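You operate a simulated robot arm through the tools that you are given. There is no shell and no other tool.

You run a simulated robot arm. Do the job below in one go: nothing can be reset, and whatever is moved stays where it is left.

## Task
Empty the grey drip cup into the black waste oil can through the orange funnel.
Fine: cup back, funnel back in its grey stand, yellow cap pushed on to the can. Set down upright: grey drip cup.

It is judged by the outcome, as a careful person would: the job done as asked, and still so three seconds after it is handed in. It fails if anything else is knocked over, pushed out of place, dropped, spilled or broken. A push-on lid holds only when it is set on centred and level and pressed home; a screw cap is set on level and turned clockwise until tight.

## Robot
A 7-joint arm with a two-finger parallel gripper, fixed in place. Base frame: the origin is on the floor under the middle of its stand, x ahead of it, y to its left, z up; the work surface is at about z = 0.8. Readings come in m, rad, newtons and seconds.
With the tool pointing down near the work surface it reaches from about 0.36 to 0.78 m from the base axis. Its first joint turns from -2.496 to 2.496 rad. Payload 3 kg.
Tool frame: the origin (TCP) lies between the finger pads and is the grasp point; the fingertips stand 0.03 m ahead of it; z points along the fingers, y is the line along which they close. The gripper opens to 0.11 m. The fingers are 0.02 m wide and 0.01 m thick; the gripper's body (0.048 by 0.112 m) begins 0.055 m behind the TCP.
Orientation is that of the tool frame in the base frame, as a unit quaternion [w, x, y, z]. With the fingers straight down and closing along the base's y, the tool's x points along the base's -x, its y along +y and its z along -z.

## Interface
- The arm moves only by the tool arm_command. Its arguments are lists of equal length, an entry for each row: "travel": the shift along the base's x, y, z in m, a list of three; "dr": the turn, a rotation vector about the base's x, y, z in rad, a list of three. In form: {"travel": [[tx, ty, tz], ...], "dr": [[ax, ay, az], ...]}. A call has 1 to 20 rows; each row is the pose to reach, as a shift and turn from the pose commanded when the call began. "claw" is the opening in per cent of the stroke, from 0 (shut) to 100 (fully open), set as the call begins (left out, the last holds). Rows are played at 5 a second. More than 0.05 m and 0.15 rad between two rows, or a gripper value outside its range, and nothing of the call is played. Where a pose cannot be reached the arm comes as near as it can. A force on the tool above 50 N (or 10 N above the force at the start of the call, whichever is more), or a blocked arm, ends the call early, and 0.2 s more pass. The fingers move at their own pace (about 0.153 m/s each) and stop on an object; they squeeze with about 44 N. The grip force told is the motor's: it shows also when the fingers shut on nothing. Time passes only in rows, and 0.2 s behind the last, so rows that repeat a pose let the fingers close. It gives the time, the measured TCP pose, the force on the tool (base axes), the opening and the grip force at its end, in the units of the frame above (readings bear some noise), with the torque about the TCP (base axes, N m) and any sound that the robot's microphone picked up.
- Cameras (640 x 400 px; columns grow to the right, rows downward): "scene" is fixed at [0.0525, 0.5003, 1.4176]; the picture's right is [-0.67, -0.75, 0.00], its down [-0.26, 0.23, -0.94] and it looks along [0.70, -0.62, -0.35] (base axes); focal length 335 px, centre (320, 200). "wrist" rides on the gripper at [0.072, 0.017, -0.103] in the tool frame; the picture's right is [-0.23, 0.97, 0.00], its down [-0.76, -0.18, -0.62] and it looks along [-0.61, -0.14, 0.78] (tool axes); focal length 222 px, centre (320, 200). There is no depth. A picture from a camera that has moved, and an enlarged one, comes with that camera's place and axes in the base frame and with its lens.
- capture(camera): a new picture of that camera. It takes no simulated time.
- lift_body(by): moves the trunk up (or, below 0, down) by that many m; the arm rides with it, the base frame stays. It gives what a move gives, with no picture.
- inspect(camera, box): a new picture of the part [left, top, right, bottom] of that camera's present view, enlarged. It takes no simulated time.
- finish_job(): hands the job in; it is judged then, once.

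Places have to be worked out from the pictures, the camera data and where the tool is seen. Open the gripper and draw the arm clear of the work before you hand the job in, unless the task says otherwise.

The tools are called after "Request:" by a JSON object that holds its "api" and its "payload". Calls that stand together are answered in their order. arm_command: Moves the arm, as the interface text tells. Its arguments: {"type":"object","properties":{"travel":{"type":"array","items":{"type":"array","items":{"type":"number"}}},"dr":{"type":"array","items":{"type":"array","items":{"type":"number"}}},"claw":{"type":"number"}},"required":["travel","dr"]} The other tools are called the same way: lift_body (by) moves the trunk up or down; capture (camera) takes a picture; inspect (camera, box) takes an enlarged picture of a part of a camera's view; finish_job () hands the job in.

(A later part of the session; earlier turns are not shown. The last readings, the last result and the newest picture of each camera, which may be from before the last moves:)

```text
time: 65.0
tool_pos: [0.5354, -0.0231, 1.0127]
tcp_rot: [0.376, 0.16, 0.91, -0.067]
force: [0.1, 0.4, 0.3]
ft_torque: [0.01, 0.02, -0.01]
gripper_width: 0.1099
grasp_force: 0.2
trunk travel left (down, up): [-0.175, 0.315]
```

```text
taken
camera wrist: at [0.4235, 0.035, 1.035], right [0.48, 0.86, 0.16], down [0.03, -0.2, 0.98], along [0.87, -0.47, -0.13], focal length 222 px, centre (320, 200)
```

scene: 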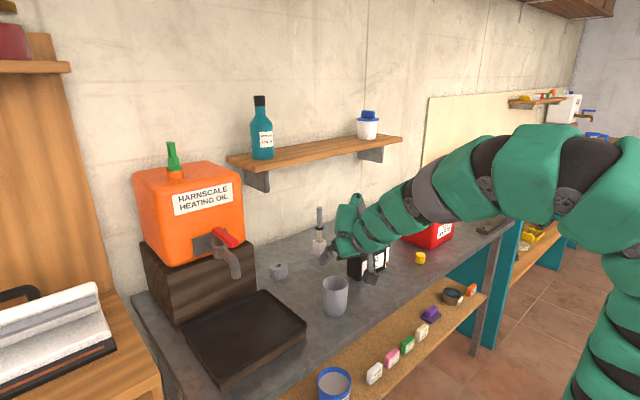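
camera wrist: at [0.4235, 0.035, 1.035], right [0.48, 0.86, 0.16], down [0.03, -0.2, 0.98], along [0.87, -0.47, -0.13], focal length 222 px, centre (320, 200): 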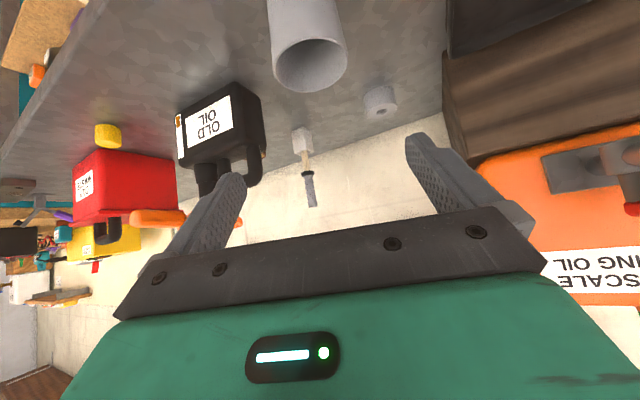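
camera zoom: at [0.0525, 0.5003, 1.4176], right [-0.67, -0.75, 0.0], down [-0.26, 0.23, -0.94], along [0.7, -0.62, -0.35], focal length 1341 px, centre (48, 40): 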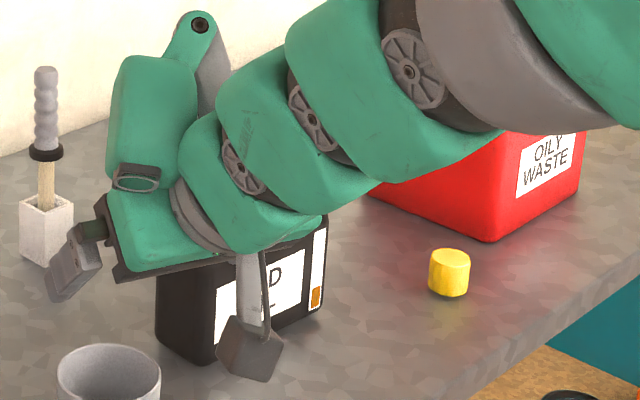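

The cup is back at its original pixels and the oil level mark on the can has risen. Now I move to a viewing and pre-grasp pose above the funnel handle.

Request:
{"api": "arm_command", "payload": {"travel": [[-0.005, -0.02, 0.02], [-0.012, -0.05, 0.045], [-0.02, -0.085, 0.07], [-0.028, -0.12, 0.09], [-0.035, -0.155, 0.105], [-0.04, -0.19, 0.115], [-0.045, -0.225, 0.117], [-0.045, -0.255, 0.117], [-0.045, -0.277, 0.117], [-0.045, -0.277, 0.117]], "dr": [[0.0055, 0.0313, 0.0386], [0.0111, 0.0627, 0.0772], [0.0166, 0.094, 0.1159], [0.0222, 0.1253, 0.1545], [0.0277, 0.1567, 0.1931], [0.0333, 0.188, 0.2317], [0.0388, 0.2193, 0.2704], [0.0444, 0.2507, 0.309], [0.0499, 0.282, 0.3476], [0.0499, 0.282, 0.3476]], "claw": 55}}

Request:
{"api": "capture", "payload": {"camera": "wrist"}}

Request:
{"api": "inspect", "payload": {"camera": "scene", "box": [350, 190, 414, 290]}}

```text
time: 67.2
tool_pos: [0.4905, -0.3014, 1.1284]
tcp_rot: [0.246, -0.001, 0.969, 0.0]
force: [0.5, 0.4, 0.8]
ft_torque: [0.0, 0.0, 0.0]
gripper_width: 0.0606
grasp_force: 0.0
trunk travel left (down, up): [-0.175, 0.315]
```

```text
taken
camera wrist: at [0.3767, -0.2855, 1.1854], right [0.2, 0.97, 0.11], down [0.37, -0.18, 0.91], along [0.91, -0.14, -0.4], focal length 222 px, centre (320, 200)
```

wrist: 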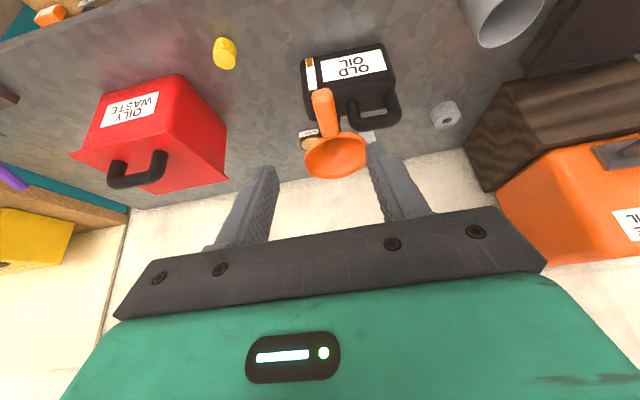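

```text
4.00 times, centred on (382, 240) of scene
camera zoom: at [0.0525, 0.5003, 1.4176], right [-0.67, -0.75, 0.0], down [-0.26, 0.23, -0.94], along [0.7, -0.62, -0.35], focal length 1341 px, centre (72, 40)
```

zoom: 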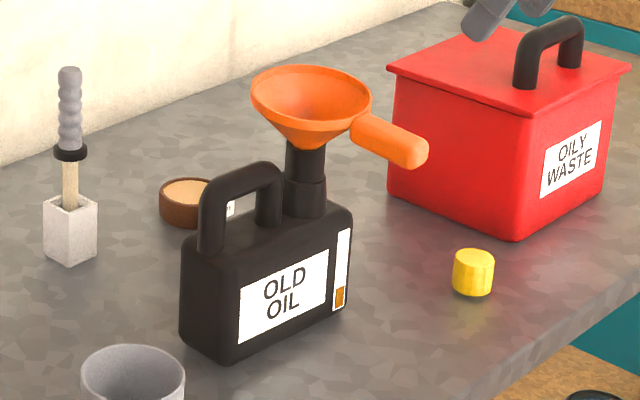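

Request:
{"api": "inspect", "payload": {"camera": "scene", "box": [370, 195, 434, 235]}}

Request:
{"api": "inspect", "payload": {"camera": "wrist", "box": [280, 70, 400, 190]}}

```text
10.00 times, centred on (402, 215) of scene
camera zoom: at [0.0525, 0.5003, 1.4176], right [-0.67, -0.75, 0.0], down [-0.26, 0.23, -0.94], along [0.7, -0.62, -0.35], focal length 3352 px, centre (-500, 50)
```

zoom: 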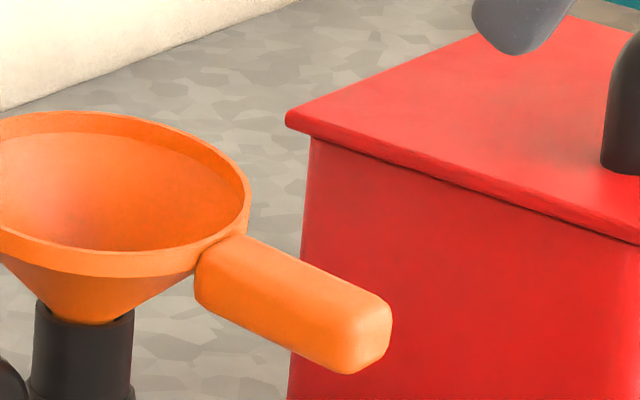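

```text
3.33 times, centred on (340, 130) of wrist
camera zoom: at [0.3767, -0.2855, 1.1854], right [0.2, 0.97, 0.11], down [0.37, -0.18, 0.91], along [0.91, -0.14, -0.4], focal length 740 px, centre (253, 433)
```

zoom: 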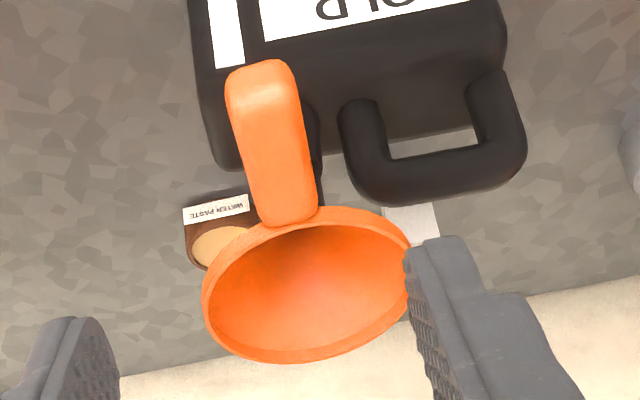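

The handle runs from about (0.555, -0.298, 0.985) up to (0.608, -0.2985, 0.993), leaning about 8.5° down. I bring the open fingers around its middle.

Request:
{"api": "arm_command", "payload": {"travel": [[0.015, 0.001, -0.018], [0.03, 0.002, -0.038], [0.0395, 0.003, -0.052], [0.054, 0.003, -0.079], [0.068, 0.003, -0.105], [0.08, 0.003, -0.126], [0.0875, 0.003, -0.14], [0.0875, 0.003, -0.14]], "dr": [[0, 0, 0], [0, 0, 0], [0, 0, 0], [0, 0, 0], [0, 0, 0], [0, 0, 0], [0, 0, 0], [0, 0, 0]]}}

Request:
{"api": "capture", "payload": {"camera": "wrist"}}

Request:
{"api": "inspect", "payload": {"camera": "scene", "box": [370, 195, 434, 235]}}

```text
time: 69.0
tool_pos: [0.5793, -0.2987, 0.9894]
tcp_rot: [0.247, 0.0, 0.969, 0.001]
force: [1.0, -1.2, 0.5]
ft_torque: [0.02, -0.01, 0.02]
gripper_width: 0.0605
grasp_force: 0.1
trunk travel left (down, up): [-0.175, 0.315]
```

```text
taken
camera wrist: at [0.4651, -0.2825, 1.047], right [0.2, 0.97, 0.11], down [0.37, -0.18, 0.91], along [0.91, -0.14, -0.4], focal length 222 px, centre (320, 200)
```

wrist: 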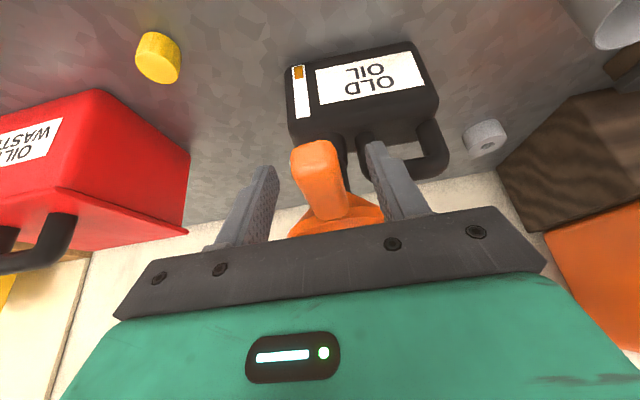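

```text
10.00 times, centred on (402, 215) of scene
camera zoom: at [0.0525, 0.5003, 1.4176], right [-0.67, -0.75, 0.0], down [-0.26, 0.23, -0.94], along [0.7, -0.62, -0.35], focal length 3352 px, centre (-500, 50)
```

zoom: 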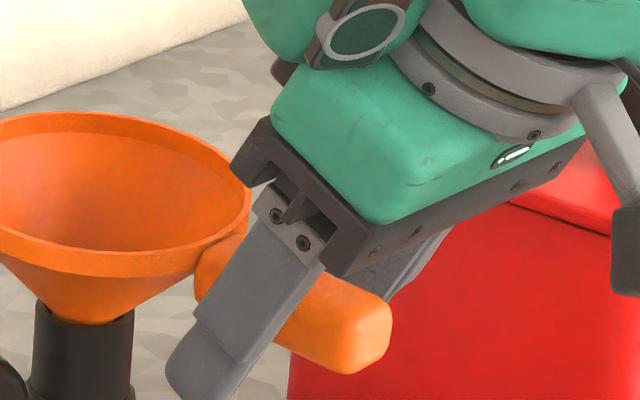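

The handle is centred between the fingers and well covered by the pads. Closing now.

Request:
{"api": "arm_command", "payload": {"travel": [[0, 0, 0], [0, 0, 0], [0, 0, 0]], "dr": [[0, 0, 0], [0, 0, 0], [0, 0, 0]], "claw": 0}}

Request:
{"api": "inspect", "payload": {"camera": "scene", "box": [370, 195, 434, 235]}}

Request:
{"api": "inspect", "payload": {"camera": "wrist", "box": [250, 80, 410, 240]}}

```text
time: 69.8
tool_pos: [0.5789, -0.3002, 0.9905]
tcp_rot: [0.247, 0.0, 0.969, 0.0]
force: [1.0, 1.0, 0.5]
ft_torque: [0.02, -0.02, -0.01]
gripper_width: 0.0232
grasp_force: 44.1
trunk travel left (down, up): [-0.175, 0.315]
```

```text
10.00 times, centred on (402, 215) of scene
camera zoom: at [0.0525, 0.5003, 1.4176], right [-0.67, -0.75, 0.0], down [-0.26, 0.23, -0.94], along [0.7, -0.62, -0.35], focal length 3352 px, centre (-500, 50)
```

zoom: 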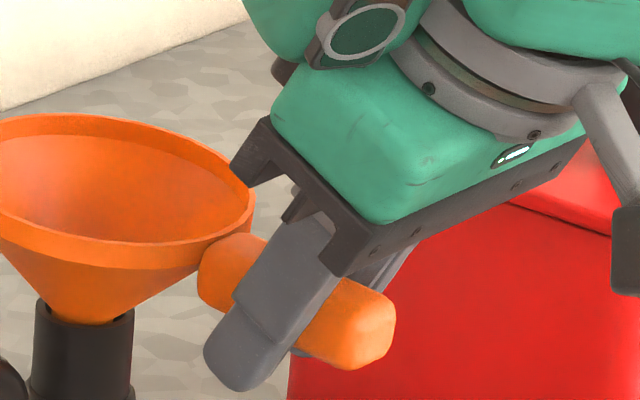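

```text
2.50 times, centred on (330, 160) of wrist
camera zoom: at [0.4651, -0.2825, 1.0471], right [0.2, 0.97, 0.11], down [0.37, -0.18, 0.91], along [0.91, -0.14, -0.4], focal length 555 px, centre (295, 300)
```

zoom: 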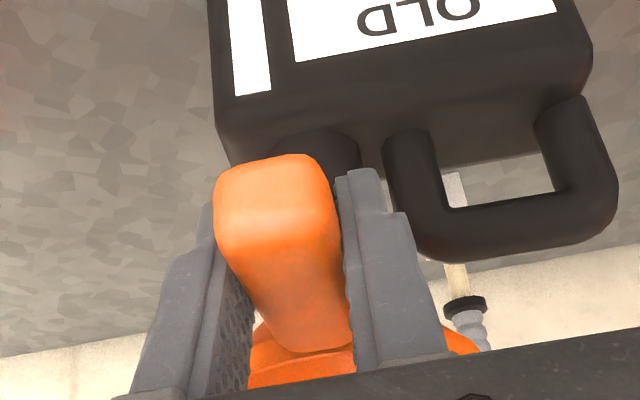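

The grip is deep and the can hasn't moved. I lift the first 15 mm gently and check.

Request:
{"api": "arm_command", "payload": {"travel": [[0, 0, 0.003], [0, 0, 0.006], [0, 0, 0.01], [0, 0, 0.015], [0, 0, 0.015]], "dr": [[0, 0, 0], [0, 0, 0], [0, 0, 0], [0, 0, 0], [0, 0, 0]]}}

Request:
{"api": "inspect", "payload": {"camera": "scene", "box": [350, 190, 430, 240]}}

Request:
{"api": "inspect", "payload": {"camera": "wrist", "box": [250, 80, 410, 240]}}

```text
time: 71.0
tool_pos: [0.5783, -0.2982, 1.0043]
tcp_rot: [0.248, 0.0, 0.969, -0.001]
force: [-0.7, -0.5, -0.7]
ft_torque: [0.01, 0.07, 0.0]
gripper_width: 0.0233
grasp_force: 44.1
trunk travel left (down, up): [-0.175, 0.315]
```

```text
8.00 times, centred on (390, 215) of scene
camera zoom: at [0.0525, 0.5003, 1.4176], right [-0.67, -0.75, 0.0], down [-0.26, 0.23, -0.94], along [0.7, -0.62, -0.35], focal length 2682 px, centre (-240, 80)
```

zoom: 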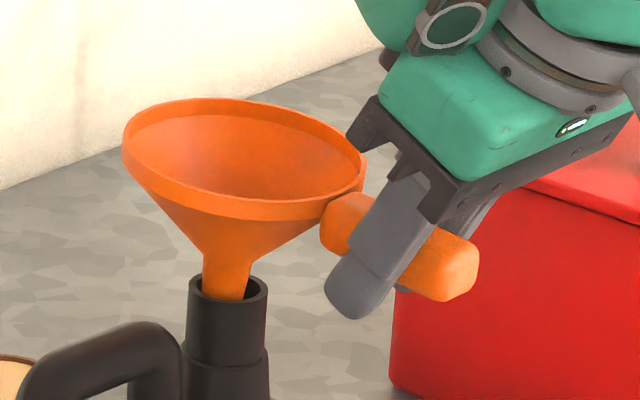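

```text
2.50 times, centred on (330, 160) of wrist
camera zoom: at [0.4651, -0.2818, 1.0617], right [0.2, 0.97, 0.11], down [0.37, -0.18, 0.91], along [0.91, -0.14, -0.4], focal length 555 px, centre (295, 300)
```

zoom: 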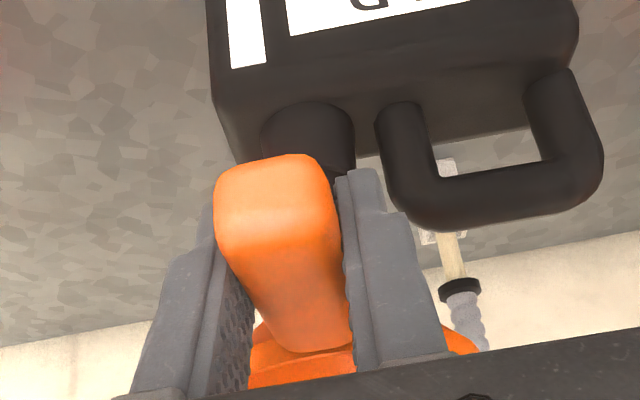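

No slip this time and the can stays still. I lift the spout fully clear of the neck and level the funnel with +0.15 rad of pitch.

Request:
{"api": "arm_command", "payload": {"travel": [[0, 0, 0.01], [0, 0, 0.022], [0, 0, 0.035], [0, 0, 0.05], [0, 0, 0.065], [0, 0, 0.065], [0, 0, 0.065], [0, 0, 0.065], [0, 0, 0.065]], "dr": [[0, 0, 0], [0, 0, 0], [0, 0.03, 0], [0, 0.06, 0], [0, 0.1, 0], [0, 0.15, 0], [0, 0.15, 0], [0, 0.15, 0], [0, 0.15, 0]]}}

Request:
{"api": "inspect", "payload": {"camera": "scene", "box": [358, 175, 438, 225]}}

Request:
{"api": "capture", "payload": {"camera": "wrist"}}

```text
time: 73.0
tool_pos: [0.5784, -0.2963, 1.0694]
tcp_rot: [0.173, 0.0, 0.985, 0.001]
force: [0.3, 0.1, -1.0]
ft_torque: [0.03, 0.07, 0.01]
gripper_width: 0.023
grasp_force: 44.0
trunk travel left (down, up): [-0.175, 0.315]
```

```text
8.00 times, centred on (398, 200) of scene
camera zoom: at [0.0525, 0.5003, 1.4176], right [-0.67, -0.75, 0.0], down [-0.26, 0.23, -0.94], along [0.7, -0.62, -0.35], focal length 2682 px, centre (-304, 200)
```

zoom: 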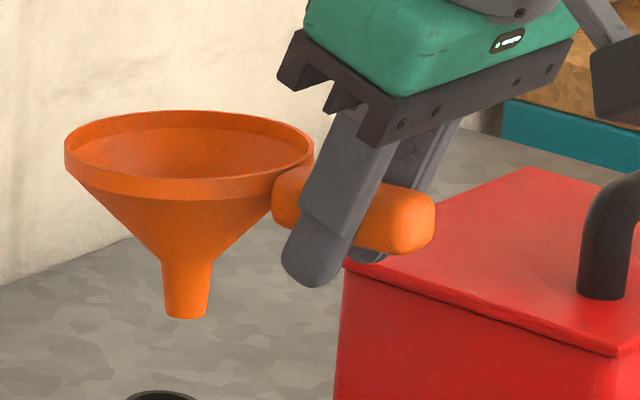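

```text
taken
camera wrist: at [0.4735, -0.2813, 1.1423], right [0.21, 0.97, 0.08], down [0.5, -0.18, 0.85], along [0.84, -0.14, -0.53], focal length 222 px, centre (320, 200)
```

wrist: 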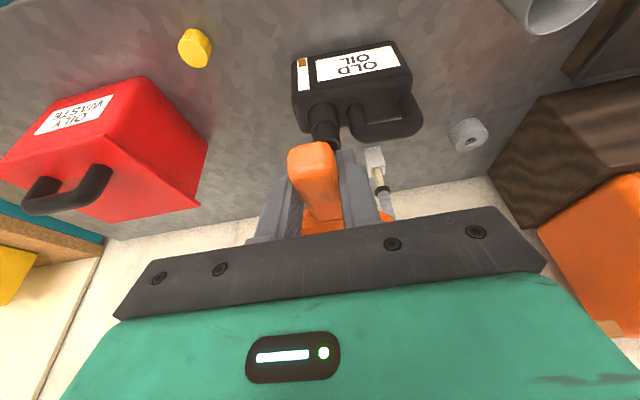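

The funnel is free and level, with the spout tip about (0.076, 0, -0.066) from the TCP. I raise the trunk 0.15 m to get reach margin for the stand.

Request:
{"api": "lift_body", "payload": {"by": 0.15}}

```text
time: 74.7
tool_pos: [0.5782, -0.2979, 1.219]
tcp_rot: [0.173, 0.0, 0.985, 0.0]
force: [0.3, -0.1, -0.8]
ft_torque: [0.02, 0.09, 0.01]
gripper_width: 0.0232
grasp_force: 43.8
trunk travel left (down, up): [-0.325, 0.165]
```

Next I carry the funnel across, staying in front of the brush handle, to about 4.5 cm above the stand hole at (0.849, -0.031).

Request:
{"api": "arm_command", "payload": {"travel": [[-0.003, 0.02, -0.005], [-0.008, 0.05, -0.015], [-0.012, 0.085, -0.03], [-0.014, 0.12, -0.045], [-0.014, 0.155, -0.065], [-0.01, 0.19, -0.085], [0, 0.222, -0.11], [0.015, 0.245, -0.135], [0.035, 0.26, -0.16], [0.06, 0.266, -0.182], [0.088, 0.2669, -0.202], [0.118, 0.2669, -0.222], [0.148, 0.2669, -0.24], [0.173, 0.2669, -0.255], [0.188, 0.2669, -0.265], [0.1947, 0.2669, -0.273], [0.1947, 0.2669, -0.273]], "dr": [[0, 0, 0], [0, 0, 0], [0, 0, 0], [0, 0, 0], [0, 0, 0], [0, 0, 0], [0, 0, 0], [0, 0, 0], [0, 0, 0], [0, 0, 0], [0, 0, 0], [0, 0, 0], [0, 0, 0], [0, 0, 0], [0, 0, 0], [0, 0, 0], [0, 0, 0]]}}

Request:
{"api": "inspect", "payload": {"camera": "scene", "box": [240, 215, 320, 285]}}

Request:
{"api": "capture", "payload": {"camera": "wrist"}}

```text
time: 78.3
tool_pos: [0.7733, -0.0297, 0.9465]
tcp_rot: [0.175, 0.0, 0.985, 0.0]
force: [-0.4, 0.4, -1.1]
ft_torque: [-0.01, 0.07, 0.0]
gripper_width: 0.0232
grasp_force: 44.0
trunk travel left (down, up): [-0.325, 0.165]
```

```text
5.71 times, centred on (280, 250) of scene
camera zoom: at [0.0525, 0.5003, 1.4176], right [-0.67, -0.75, 0.0], down [-0.26, 0.23, -0.94], along [0.7, -0.62, -0.35], focal length 1915 px, centre (549, -86)
```

zoom: 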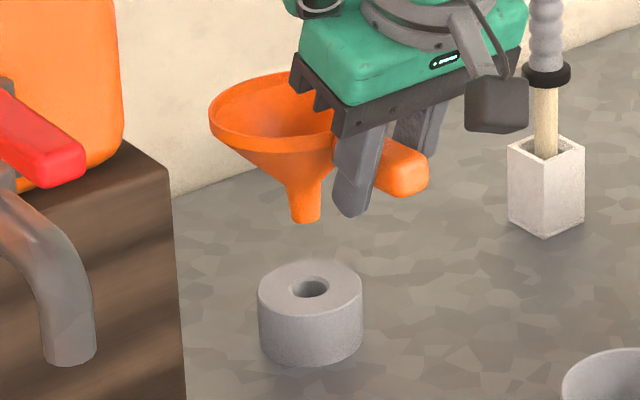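

```text
taken
camera wrist: at [0.6695, -0.0129, 1.0197], right [0.21, 0.97, 0.08], down [0.5, -0.18, 0.85], along [0.84, -0.14, -0.53], focal length 222 px, centre (320, 200)
```

wrist: 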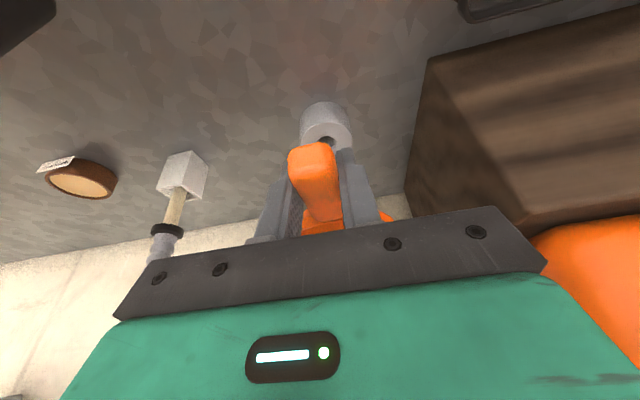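

Request:
{"api": "inspect", "payload": {"camera": "scene", "box": [250, 225, 314, 265]}}

Request:
{"api": "inspect", "payload": {"camera": "wrist", "box": [270, 90, 390, 180]}}

```text
10.00 times, centred on (282, 245) of scene
camera zoom: at [0.0525, 0.5003, 1.4176], right [-0.67, -0.75, 0.0], down [-0.26, 0.23, -0.94], along [0.7, -0.62, -0.35], focal length 3352 px, centre (700, -250)
```

zoom: 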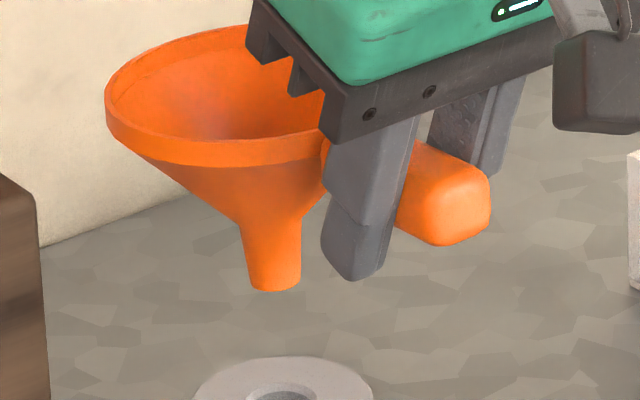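

```text
4.44 times, centred on (330, 135) of wrist
camera zoom: at [0.6695, -0.0129, 1.0197], right [0.21, 0.97, 0.08], down [0.5, -0.18, 0.85], along [0.84, -0.14, -0.53], focal length 987 px, centre (276, 489)
```

zoom: 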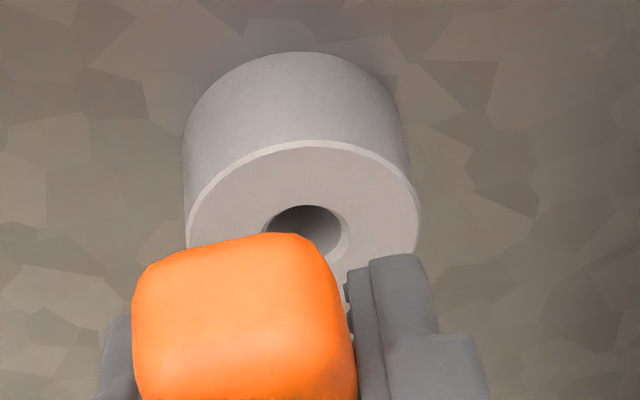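

Both cameras put the hole at about (0.851, -0.0305), within 1–2 mm of the spout tip. I lower until the tip is just above the stand.

Request:
{"api": "arm_command", "payload": {"travel": [[0.001, 0, -0.012], [0.001, 0, -0.024], [0.001, 0, -0.035], [0.001, 0, -0.038], [0.001, 0, -0.038]], "dr": [[0, 0, 0], [0, 0, 0], [0, 0, 0], [0, 0, 0], [0, 0, 0]]}}

Request:
{"api": "inspect", "payload": {"camera": "scene", "box": [250, 235, 314, 275]}}

Request:
{"api": "inspect", "payload": {"camera": "wrist", "box": [270, 90, 390, 180]}}

```text
time: 79.5
tool_pos: [0.7733, -0.0314, 0.9076]
tcp_rot: [0.174, 0.0, 0.985, 0.0]
force: [-0.4, -0.2, -1.7]
ft_torque: [-0.02, 0.05, 0.03]
gripper_width: 0.0228
grasp_force: 44.4
trunk travel left (down, up): [-0.325, 0.165]
```

```text
10.00 times, centred on (282, 255) of scene
camera zoom: at [0.0525, 0.5003, 1.4176], right [-0.67, -0.75, 0.0], down [-0.26, 0.23, -0.94], along [0.7, -0.62, -0.35], focal length 3352 px, centre (700, -350)
```

zoom: 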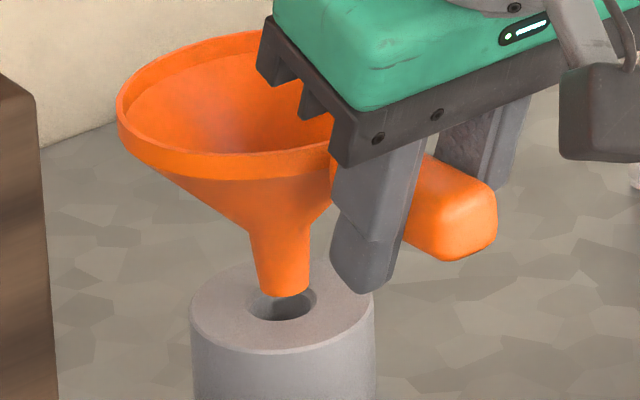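

```text
4.44 times, centred on (330, 135) of wrist
camera zoom: at [0.669, -0.014, 0.9809], right [0.21, 0.97, 0.08], down [0.5, -0.18, 0.85], along [0.84, -0.14, -0.53], focal length 987 px, centre (276, 489)
```

zoom: 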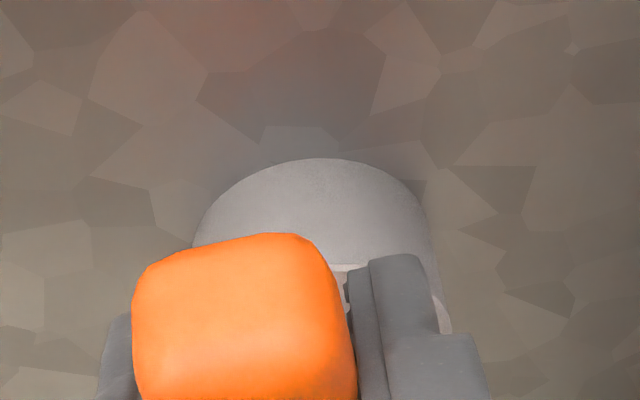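

The tip sits 6 mm above the hole and within about 2 mm of its centre. I apply a 1 mm correction and lower it into the hole gently.

Request:
{"api": "arm_command", "payload": {"travel": [[0.001, -0.001, -0.003], [0.001, -0.001, -0.007], [0.001, -0.001, -0.011], [0.001, -0.001, -0.015], [0.001, -0.001, -0.015]], "dr": [[0, 0, 0], [0, 0, 0], [0, 0, 0], [0, 0, 0], [0, 0, 0]]}}

Request:
{"api": "inspect", "payload": {"camera": "scene", "box": [250, 235, 314, 275]}}

```text
time: 80.7
tool_pos: [0.7736, -0.0313, 0.8929]
tcp_rot: [0.174, -0.001, 0.985, 0.001]
force: [-0.2, 6.5, 0.9]
ft_torque: [0.39, -0.1, 0.49]
gripper_width: 0.0231
grasp_force: 44.1
trunk travel left (down, up): [-0.325, 0.165]
```

```text
10.00 times, centred on (282, 255) of scene
camera zoom: at [0.0525, 0.5003, 1.4176], right [-0.67, -0.75, 0.0], down [-0.26, 0.23, -0.94], along [0.7, -0.62, -0.35], focal length 3352 px, centre (700, -350)
```

zoom: 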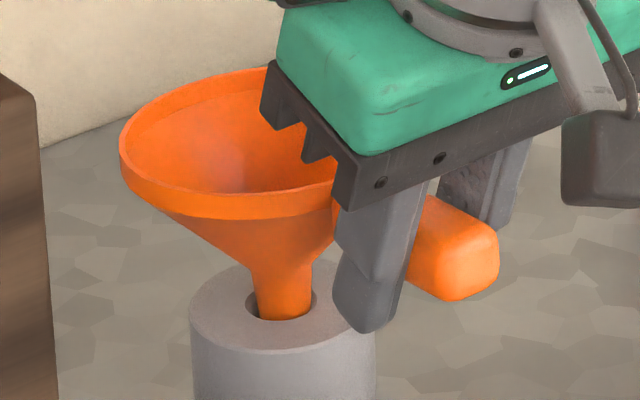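

The spout has entered the hole but is pressing the -y wall with 6.5 N. I shift 2.5 mm back in +y and continue down.

Request:
{"api": "arm_command", "payload": {"travel": [[0.0005, 0.0015, 0], [0.001, 0.0025, 0], [0.001, 0.0025, -0.002], [0.001, 0.0025, -0.004], [0.001, 0.0025, -0.004]], "dr": [[0, 0, 0], [0, 0, 0], [0, 0, 0], [0, 0, 0], [0, 0, 0]]}}

Request:
{"api": "inspect", "payload": {"camera": "scene", "box": [250, 235, 314, 275]}}

```text
time: 81.9
tool_pos: [0.775, -0.029, 0.8884]
tcp_rot: [0.175, -0.001, 0.985, 0.001]
force: [-3.6, 0.5, 0.4]
ft_torque: [-0.02, 0.17, 0.02]
gripper_width: 0.0233
grasp_force: 43.6
trunk travel left (down, up): [-0.325, 0.165]
```

```text
10.00 times, centred on (282, 255) of scene
camera zoom: at [0.0525, 0.5003, 1.4176], right [-0.67, -0.75, 0.0], down [-0.26, 0.23, -0.94], along [0.7, -0.62, -0.35], focal length 3352 px, centre (700, -350)
```

zoom: 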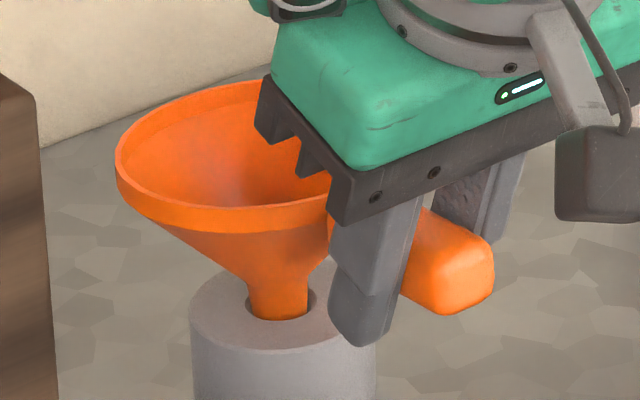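

The y force is gone; a small x force shows it now touching the +x side. I shift back 1.5 mm and lower the remaining 9 mm or so.

Request:
{"api": "arm_command", "payload": {"travel": [[-0.001, 0, 0], [-0.0015, 0, -0.002], [-0.0015, 0, -0.004], [-0.0015, 0, -0.006], [-0.0015, 0, -0.0075], [-0.0015, 0, -0.009]], "dr": [[0, 0, 0], [0, 0, 0], [0, 0, 0], [0, 0, 0], [0, 0, 0], [0, 0, 0]]}}

Request:
{"api": "inspect", "payload": {"camera": "scene", "box": [250, 235, 314, 275]}}

```text
time: 83.3
tool_pos: [0.7731, -0.0298, 0.8806]
tcp_rot: [0.173, 0.0, 0.985, 0.0]
force: [-3.8, -0.9, 1.1]
ft_torque: [-0.04, 0.1, -0.05]
gripper_width: 0.0233
grasp_force: 44.2
trunk travel left (down, up): [-0.325, 0.165]
```

```text
10.00 times, centred on (282, 255) of scene
camera zoom: at [0.0525, 0.5003, 1.4176], right [-0.67, -0.75, 0.0], down [-0.26, 0.23, -0.94], along [0.7, -0.62, -0.35], focal length 3352 px, centre (700, -350)
```

zoom: 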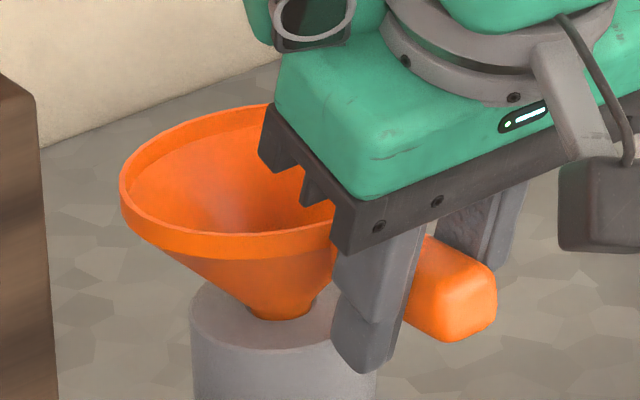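

It is nearly seated, with the funnel nose tipped down a few degrees. I rotate it level about the spout while letting it settle.

Request:
{"api": "arm_command", "payload": {"travel": [[-0.0018, 0, -0.002], [-0.0036, 0, -0.004], [-0.0053, 0, -0.006], [-0.0053, 0, -0.0075]], "dr": [[0, -0.027, 0], [0, -0.054, 0], [0, -0.08, 0], [0, -0.08, 0]]}}

Request:
{"api": "inspect", "payload": {"camera": "scene", "box": [250, 235, 314, 275]}}

```text
time: 84.3
tool_pos: [0.7691, -0.03, 0.873]
tcp_rot: [0.214, -0.001, 0.977, 0.0]
force: [11.0, 0.4, 3.0]
ft_torque: [0.03, -0.6, 0.03]
gripper_width: 0.023
grasp_force: 43.9
trunk travel left (down, up): [-0.325, 0.165]
```

```text
10.00 times, centred on (282, 255) of scene
camera zoom: at [0.0525, 0.5003, 1.4176], right [-0.67, -0.75, 0.0], down [-0.26, 0.23, -0.94], along [0.7, -0.62, -0.35], focal length 3352 px, centre (700, -350)
```

zoom: 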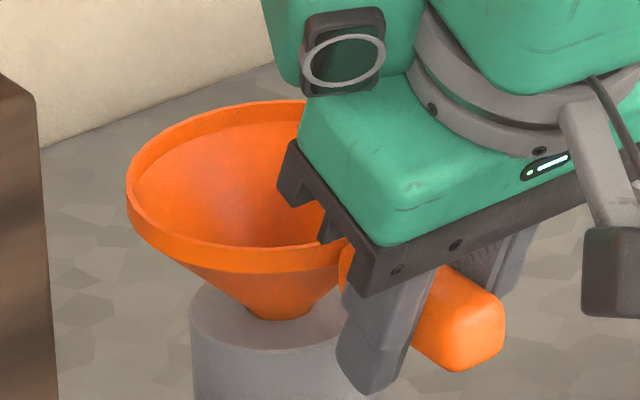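

The rim now matches its original seated outline and the stand hasn't moved. I relieve the 11 N side force by moving +2 mm in x, then release.

Request:
{"api": "arm_command", "payload": {"travel": [[0.001, 0, 0], [0.002, 0, 0], [0.0025, 0, 0]], "dr": [[0, 0, 0], [0, 0, 0], [0, 0, 0]]}}

Request:
{"api": "inspect", "payload": {"camera": "scene", "box": [250, 235, 314, 275]}}

```text
time: 85.1
tool_pos: [0.7703, -0.0294, 0.8726]
tcp_rot: [0.212, 0.0, 0.977, 0.0]
force: [-5.3, -1.6, 5.3]
ft_torque: [-0.09, -0.13, -0.22]
gripper_width: 0.0234
grasp_force: 43.8
trunk travel left (down, up): [-0.325, 0.165]
```

```text
10.00 times, centred on (282, 255) of scene
camera zoom: at [0.0525, 0.5003, 1.4176], right [-0.67, -0.75, 0.0], down [-0.26, 0.23, -0.94], along [0.7, -0.62, -0.35], focal length 3352 px, centre (700, -350)
```

zoom: 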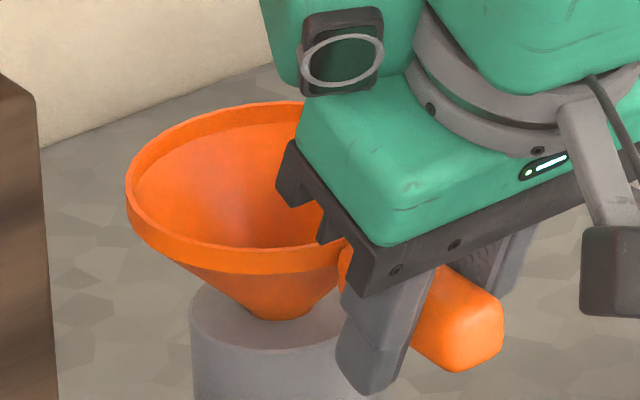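

The remaining forces are small, about 5 N. I ease back 0.8 mm and open the fingers.

Request:
{"api": "arm_command", "payload": {"travel": [[-0.0008, 0, 0], [-0.0008, 0, 0]], "dr": [[0, 0, 0], [0, 0, 0]]}}

Request:
{"api": "arm_command", "payload": {"travel": [[0, 0, 0], [0, 0, 0], [0, 0, 0]], "dr": [[0, 0, 0], [0, 0, 0], [0, 0, 0]], "claw": 55}}

Request:
{"api": "inspect", "payload": {"camera": "scene", "box": [250, 235, 314, 275]}}

Request:
{"api": "capture", "payload": {"camera": "wrist"}}

```text
time: 85.7
tool_pos: [0.7702, -0.0286, 0.8731]
tcp_rot: [0.213, -0.001, 0.977, 0.0]
force: [-3.3, -4.1, 1.6]
ft_torque: [-0.15, -0.08, -0.33]
gripper_width: 0.0232
grasp_force: 44.2
trunk travel left (down, up): [-0.325, 0.165]
```

```text
time: 86.5
tool_pos: [0.7717, -0.0286, 0.8722]
tcp_rot: [0.213, 0.001, 0.977, 0.0]
force: [-0.1, 0.1, -0.2]
ft_torque: [-0.01, 0.01, 0.03]
gripper_width: 0.0605
grasp_force: 0.1
trunk travel left (down, up): [-0.325, 0.165]
```

```text
10.00 times, centred on (282, 255) of scene
camera zoom: at [0.0525, 0.5003, 1.4176], right [-0.67, -0.75, 0.0], down [-0.26, 0.23, -0.94], along [0.7, -0.62, -0.35], focal length 3352 px, centre (700, -350)
```

zoom: 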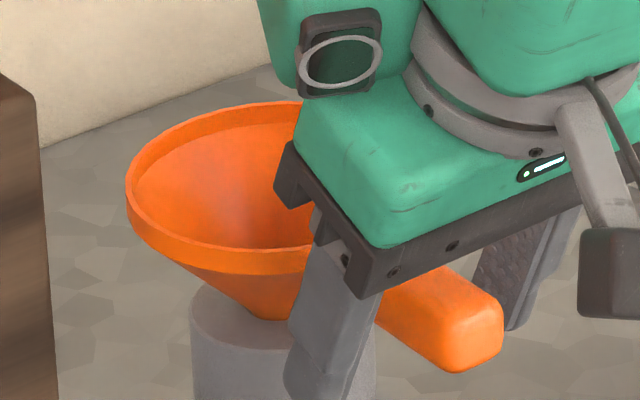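

```text
taken
camera wrist: at [0.6604, -0.0125, 0.9372], right [0.21, 0.97, 0.09], down [0.43, -0.18, 0.88], along [0.88, -0.14, -0.46], focal length 222 px, centre (320, 200)
```

wrist: 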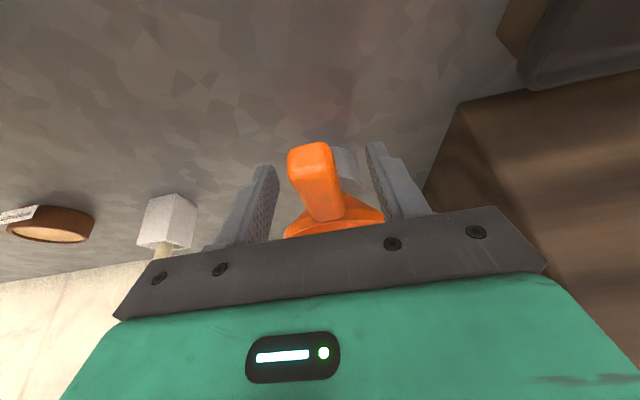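

The funnel stays seated. I retreat along the tool axis and verify.

Request:
{"api": "arm_command", "payload": {"travel": [[-0.008, 0, 0.018], [-0.02, 0, 0.045], [-0.035, 0, 0.078], [-0.05, 0, 0.11], [-0.08, 0, 0.13], [-0.11, 0, 0.14], [-0.11, 0, 0.14]], "dr": [[0, 0, 0], [0, 0, 0], [0, 0, 0], [0, 0, 0], [0, 0, 0], [0, 0, 0], [0, 0, 0]]}}

Request:
{"api": "inspect", "payload": {"camera": "scene", "box": [250, 235, 314, 275]}}

Request:
{"api": "capture", "payload": {"camera": "wrist"}}

Request:
{"api": "inspect", "payload": {"camera": "scene", "box": [310, 200, 450, 330]}}

```text
time: 88.1
tool_pos: [0.6605, -0.0279, 1.0114]
tcp_rot: [0.214, 0.0, 0.977, 0.0]
force: [-1.0, 0.5, -0.2]
ft_torque: [0.01, 0.02, 0.0]
gripper_width: 0.0606
grasp_force: 0.0
trunk travel left (down, up): [-0.325, 0.165]
```

```text
10.00 times, centred on (282, 255) of scene
camera zoom: at [0.0525, 0.5003, 1.4176], right [-0.67, -0.75, 0.0], down [-0.26, 0.23, -0.94], along [0.7, -0.62, -0.35], focal length 3352 px, centre (700, -350)
```

zoom: 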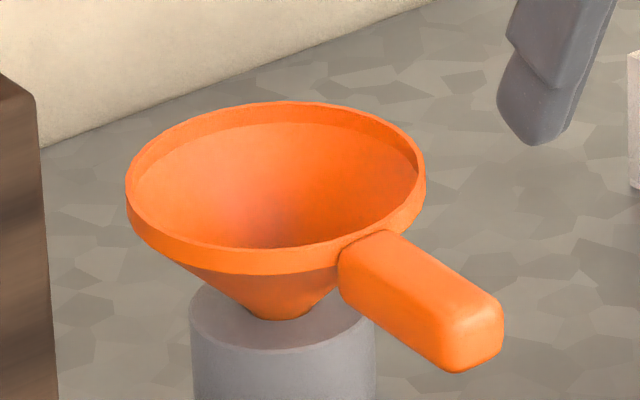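

```text
taken
camera wrist: at [0.5502, -0.0115, 1.0764], right [0.21, 0.97, 0.09], down [0.43, -0.18, 0.88], along [0.88, -0.14, -0.46], focal length 222 px, centre (320, 200)
```

wrist: 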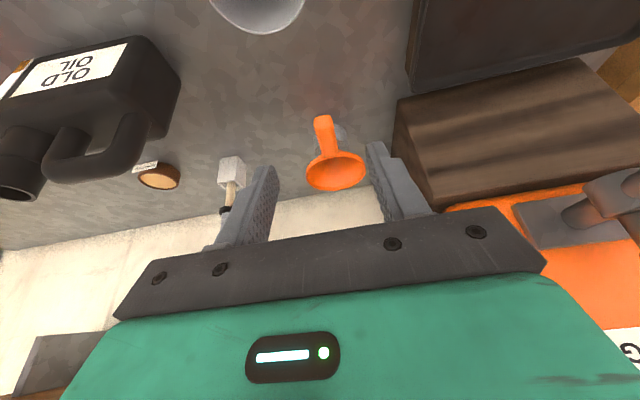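

```text
3.08 times, centred on (380, 265) of scene
camera zoom: at [0.0525, 0.5003, 1.4176], right [-0.67, -0.75, 0.0], down [-0.26, 0.23, -0.94], along [0.7, -0.62, -0.35], focal length 1031 px, centre (135, 0)
```

zoom: 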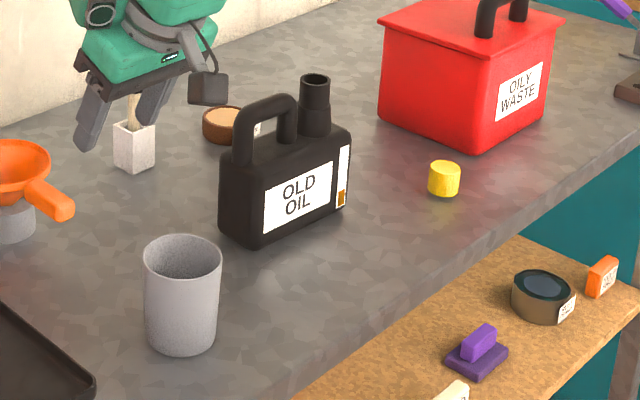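

The funnel sits in its stand exactly as at the start, and the cup is upright in place. I now go over to the yellow cap at about (0.583, -0.444), turning the tool to point straight down.

Request:
{"api": "arm_command", "payload": {"travel": [[-0.01, -0.02, 0.02], [-0.02, -0.05, 0.045], [-0.03, -0.085, 0.07], [-0.04, -0.12, 0.08], [-0.05, -0.155, 0.08], [-0.06, -0.19, 0.08], [-0.068, -0.225, 0.08], [-0.073, -0.26, 0.08], [-0.0775, -0.295, 0.08], [-0.0775, -0.33, 0.075], [-0.0775, -0.36, 0.06], [-0.0775, -0.39, 0.035], [-0.0775, -0.41, 0.0], [-0.0775, -0.416, -0.03], [-0.0775, -0.416, -0.05], [-0.0775, -0.416, -0.05]], "dr": [[0, 0.05, 0], [0, 0.1, 0], [0, 0.15, 0], [0, 0.2, 0], [0, 0.25, 0], [0, 0.3, 0], [0, 0.35, 0], [0, 0.4, 0], [0, 0.431, 0], [0, 0.431, 0], [0, 0.431, 0], [0, 0.431, 0], [0, 0.431, 0], [0, 0.431, 0], [0, 0.431, 0], [0, 0.431, 0]]}}

Request:
{"api": "capture", "payload": {"camera": "wrist"}}

Request:
{"api": "capture", "payload": {"camera": "scene"}}

```text
time: 91.5
tool_pos: [0.5811, -0.4461, 0.9611]
tcp_rot: [0.0, -0.001, 1.0, 0.0]
force: [-1.0, 0.3, 1.0]
ft_torque: [0.0, 0.0, 0.0]
gripper_width: 0.0606
grasp_force: 0.0
trunk travel left (down, up): [-0.325, 0.165]
```

```text
taken
camera wrist: at [0.5083, -0.429, 1.0657], right [0.23, 0.97, 0.0], down [0.76, -0.18, 0.62], along [0.61, -0.14, -0.78], focal length 222 px, centre (320, 200)
```

wrist: 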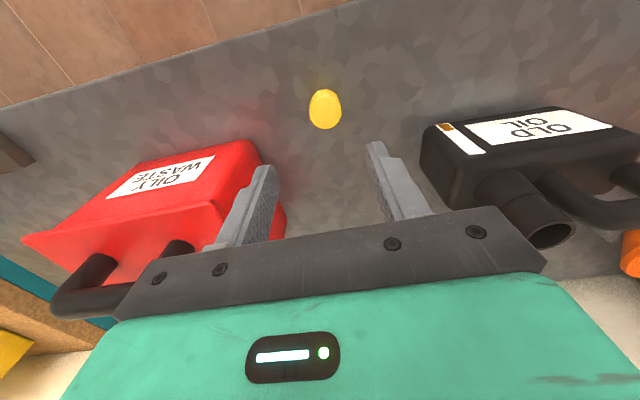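

```text
taken
```

scene: 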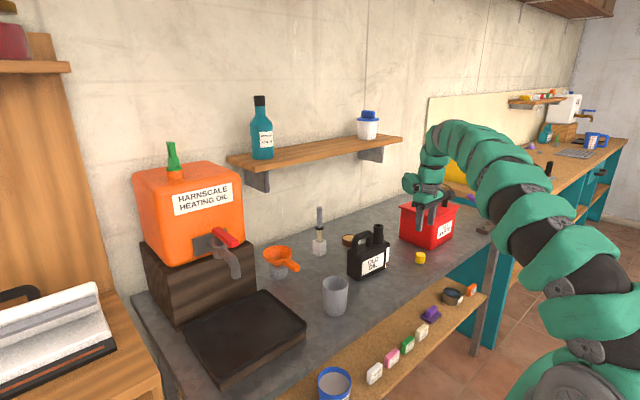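

Request:
{"api": "inspect", "payload": {"camera": "wrist", "box": [270, 60, 390, 150]}}

Request:
{"api": "inspect", "payload": {"camera": "scene", "box": [388, 230, 452, 290]}}

Request:
{"api": "inspect", "payload": {"camera": "wrist", "box": [420, 100, 640, 270]}}

```text
4.44 times, centred on (330, 105) of wrist
camera zoom: at [0.5083, -0.429, 1.0657], right [0.23, 0.97, 0.0], down [0.76, -0.18, 0.62], along [0.61, -0.14, -0.78], focal length 987 px, centre (276, 622)
```

zoom: 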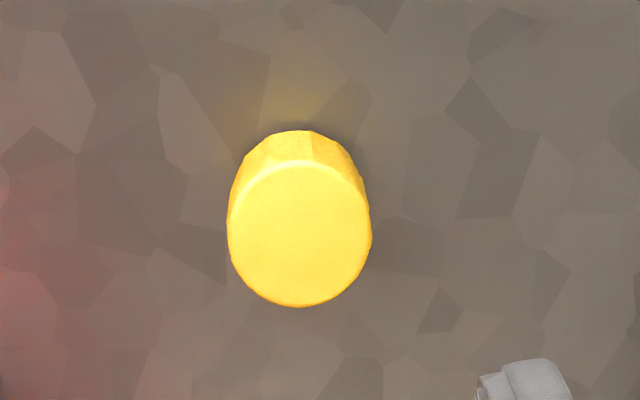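

```text
6.67 times, centred on (420, 260) of scene
camera zoom: at [0.0525, 0.5003, 1.4176], right [-0.67, -0.75, 0.0], down [-0.26, 0.23, -0.94], along [0.7, -0.62, -0.35], focal length 2235 px, centre (-347, -200)
```

zoom: 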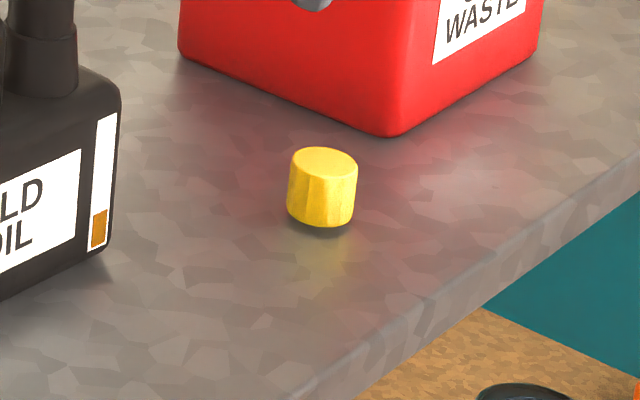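

```text
2.35 times, centred on (530, 185) of wrist
camera zoom: at [0.5083, -0.429, 1.0657], right [0.23, 0.97, 0.0], down [0.76, -0.18, 0.62], along [0.61, -0.14, -0.78], focal length 523 px, centre (-174, 235)
```

zoom: 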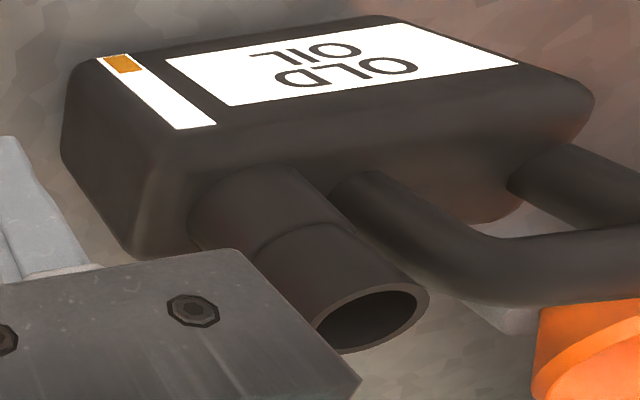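

The cap's top is centred about 5 mm in +y from the tool axis, and it is about 0.035 m across and 0.028 m high. I correct and descend partway, then check again.

Request:
{"api": "arm_command", "payload": {"travel": [[0.0006, 0.0053, -0.02], [0.0006, 0.0053, -0.045], [0.0006, 0.0053, -0.07], [0.0006, 0.0053, -0.085], [0.0006, 0.0053, -0.085]], "dr": [[0, 0, 0], [0, 0, 0], [0, 0, 0], [0, 0, 0], [0, 0, 0]]}}

Request:
{"api": "inspect", "payload": {"camera": "wrist", "box": [240, 90, 400, 210]}}

Request:
{"api": "inspect", "payload": {"camera": "scene", "box": [388, 220, 452, 280]}}

```text
time: 92.7
tool_pos: [0.5819, -0.4409, 0.8777]
tcp_rot: [-0.002, 0.0, 1.0, 0.0]
force: [-0.1, 1.1, -0.8]
ft_torque: [0.0, 0.0, 0.01]
gripper_width: 0.0606
grasp_force: 0.1
trunk travel left (down, up): [-0.325, 0.165]
```

```text
3.33 times, centred on (320, 150) of wrist
camera zoom: at [0.5104, -0.4239, 0.9815], right [0.23, 0.97, 0.0], down [0.76, -0.18, 0.62], along [0.61, -0.14, -0.78], focal length 740 px, centre (320, 367)
```

zoom: 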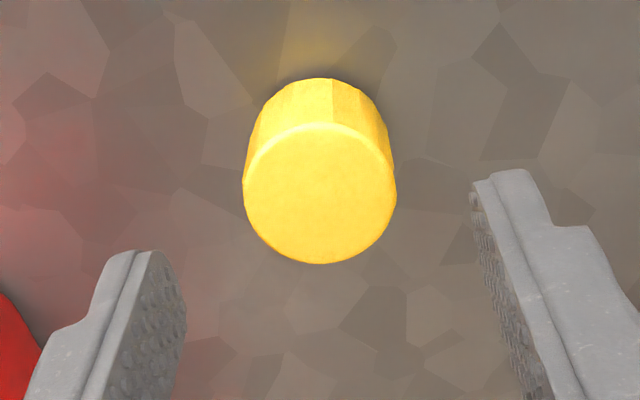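

```text
6.67 times, centred on (420, 250) of scene
camera zoom: at [0.0525, 0.5003, 1.4176], right [-0.67, -0.75, 0.0], down [-0.26, 0.23, -0.94], along [0.7, -0.62, -0.35], focal length 2235 px, centre (-347, -133)
```

zoom: 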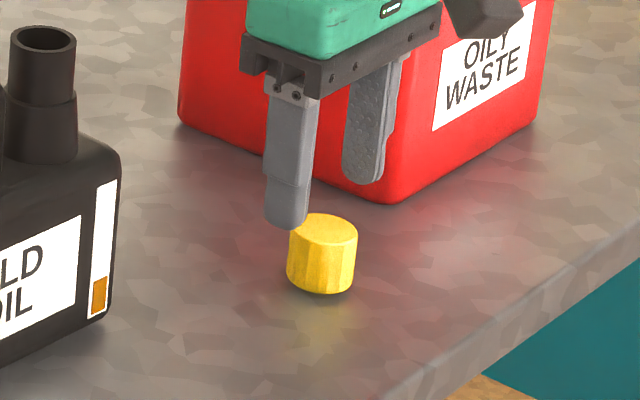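

The cap is centred between the fingers to within about 1 mm. I descend so the fingertips stop about 6 mm above the table, then close.

Request:
{"api": "arm_command", "payload": {"travel": [[0, 0, -0.015], [-0.0005, 0, -0.028], [-0.0005, 0, -0.037], [-0.0005, 0, -0.041], [-0.0005, 0, -0.041]], "dr": [[0, 0, 0], [0, 0, 0], [0, 0, 0], [0, 0, 0], [0, 0, 0]]}}

Request:
{"api": "arm_command", "payload": {"travel": [[0, 0, 0], [0, 0, 0], [0, 0, 0]], "dr": [[0, 0, 0], [0, 0, 0], [0, 0, 0]], "claw": 0}}

Request:
{"api": "inspect", "payload": {"camera": "wrist", "box": [240, 110, 400, 230]}}

Request:
{"api": "inspect", "payload": {"camera": "scene", "box": [388, 225, 452, 285]}}

```text
time: 93.9
tool_pos: [0.5839, -0.4401, 0.8364]
tcp_rot: [-0.001, 0.0, 1.0, 0.0]
force: [-0.3, 0.5, -0.5]
ft_torque: [-0.02, -0.03, 0.01]
gripper_width: 0.0605
grasp_force: 0.1
trunk travel left (down, up): [-0.325, 0.165]
```

```text
time: 94.7
tool_pos: [0.584, -0.4409, 0.8376]
tcp_rot: [0.0, 0.0, 1.0, 0.0]
force: [-0.6, -1.6, 11.5]
ft_torque: [-0.49, 0.08, -0.02]
gripper_width: 0.0272
grasp_force: 43.6
trunk travel left (down, up): [-0.325, 0.165]
```

```text
3.33 times, centred on (320, 170) of wrist
camera zoom: at [0.5101, -0.4237, 0.9424], right [0.23, 0.97, 0.0], down [0.76, -0.18, 0.62], along [0.61, -0.14, -0.78], focal length 740 px, centre (320, 300)
```

zoom: 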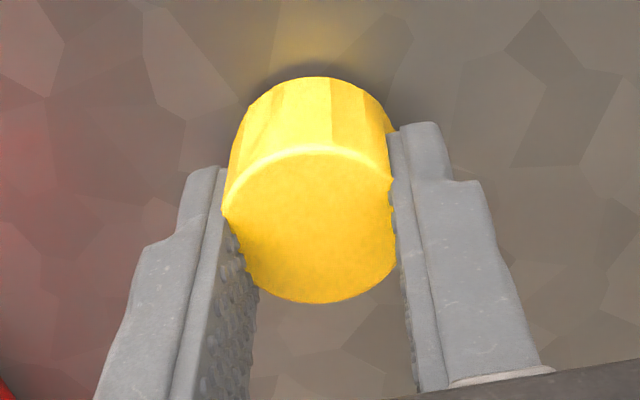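

```text
6.67 times, centred on (420, 255) of scene
camera zoom: at [0.0525, 0.5003, 1.4176], right [-0.67, -0.75, 0.0], down [-0.26, 0.23, -0.94], along [0.7, -0.62, -0.35], focal length 2235 px, centre (-347, -167)
```

zoom: 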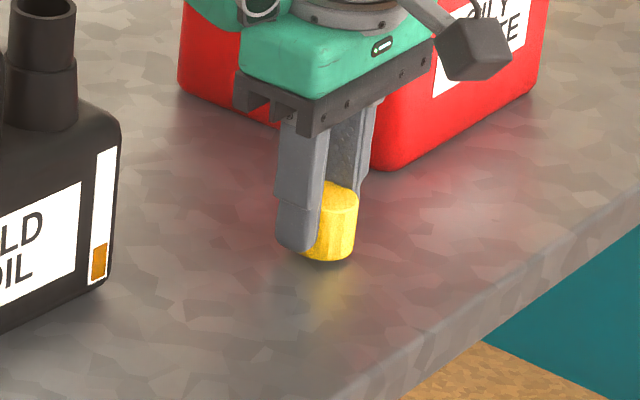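

The reading shows a 0.027 m opening and 11.5 N of upward force, so the cap may have shifted or tipped in the grip. I look closely before moving.

Request:
{"api": "inspect", "payload": {"camera": "scene", "box": [405, 240, 437, 270]}}

Request:
{"api": "inspect", "payload": {"camera": "wrist", "box": [280, 120, 360, 200]}}

```text
13.33 times, centred on (421, 255) of scene
camera zoom: at [0.0525, 0.5003, 1.4176], right [-0.67, -0.75, 0.0], down [-0.26, 0.23, -0.94], along [0.7, -0.62, -0.35], focal length 4469 px, centre (-1027, -533)
```

zoom: 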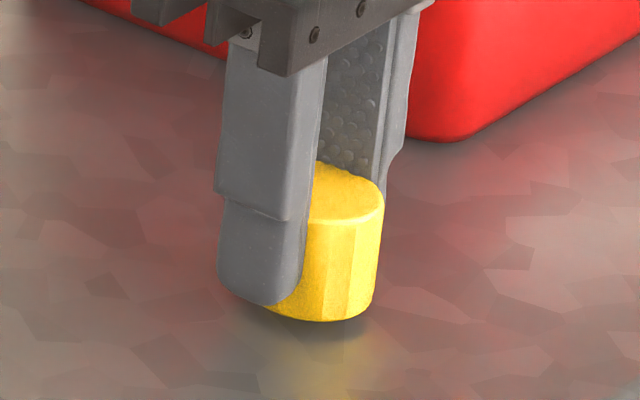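

```text
5.00 times, centred on (320, 160) of wrist
camera zoom: at [0.5101, -0.4237, 0.9424], right [0.23, 0.97, 0.0], down [0.76, -0.18, 0.62], along [0.61, -0.14, -0.78], focal length 1111 px, centre (320, 400)
```

zoom: 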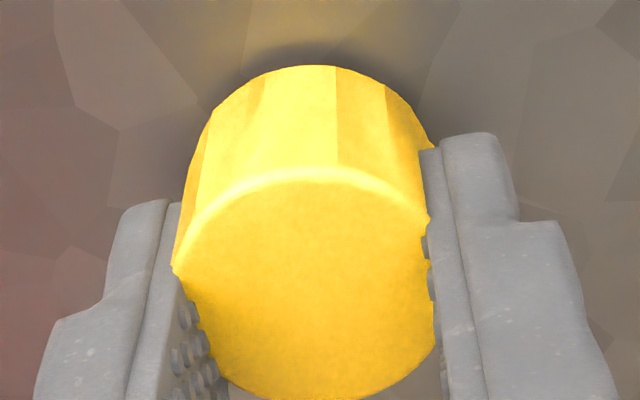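

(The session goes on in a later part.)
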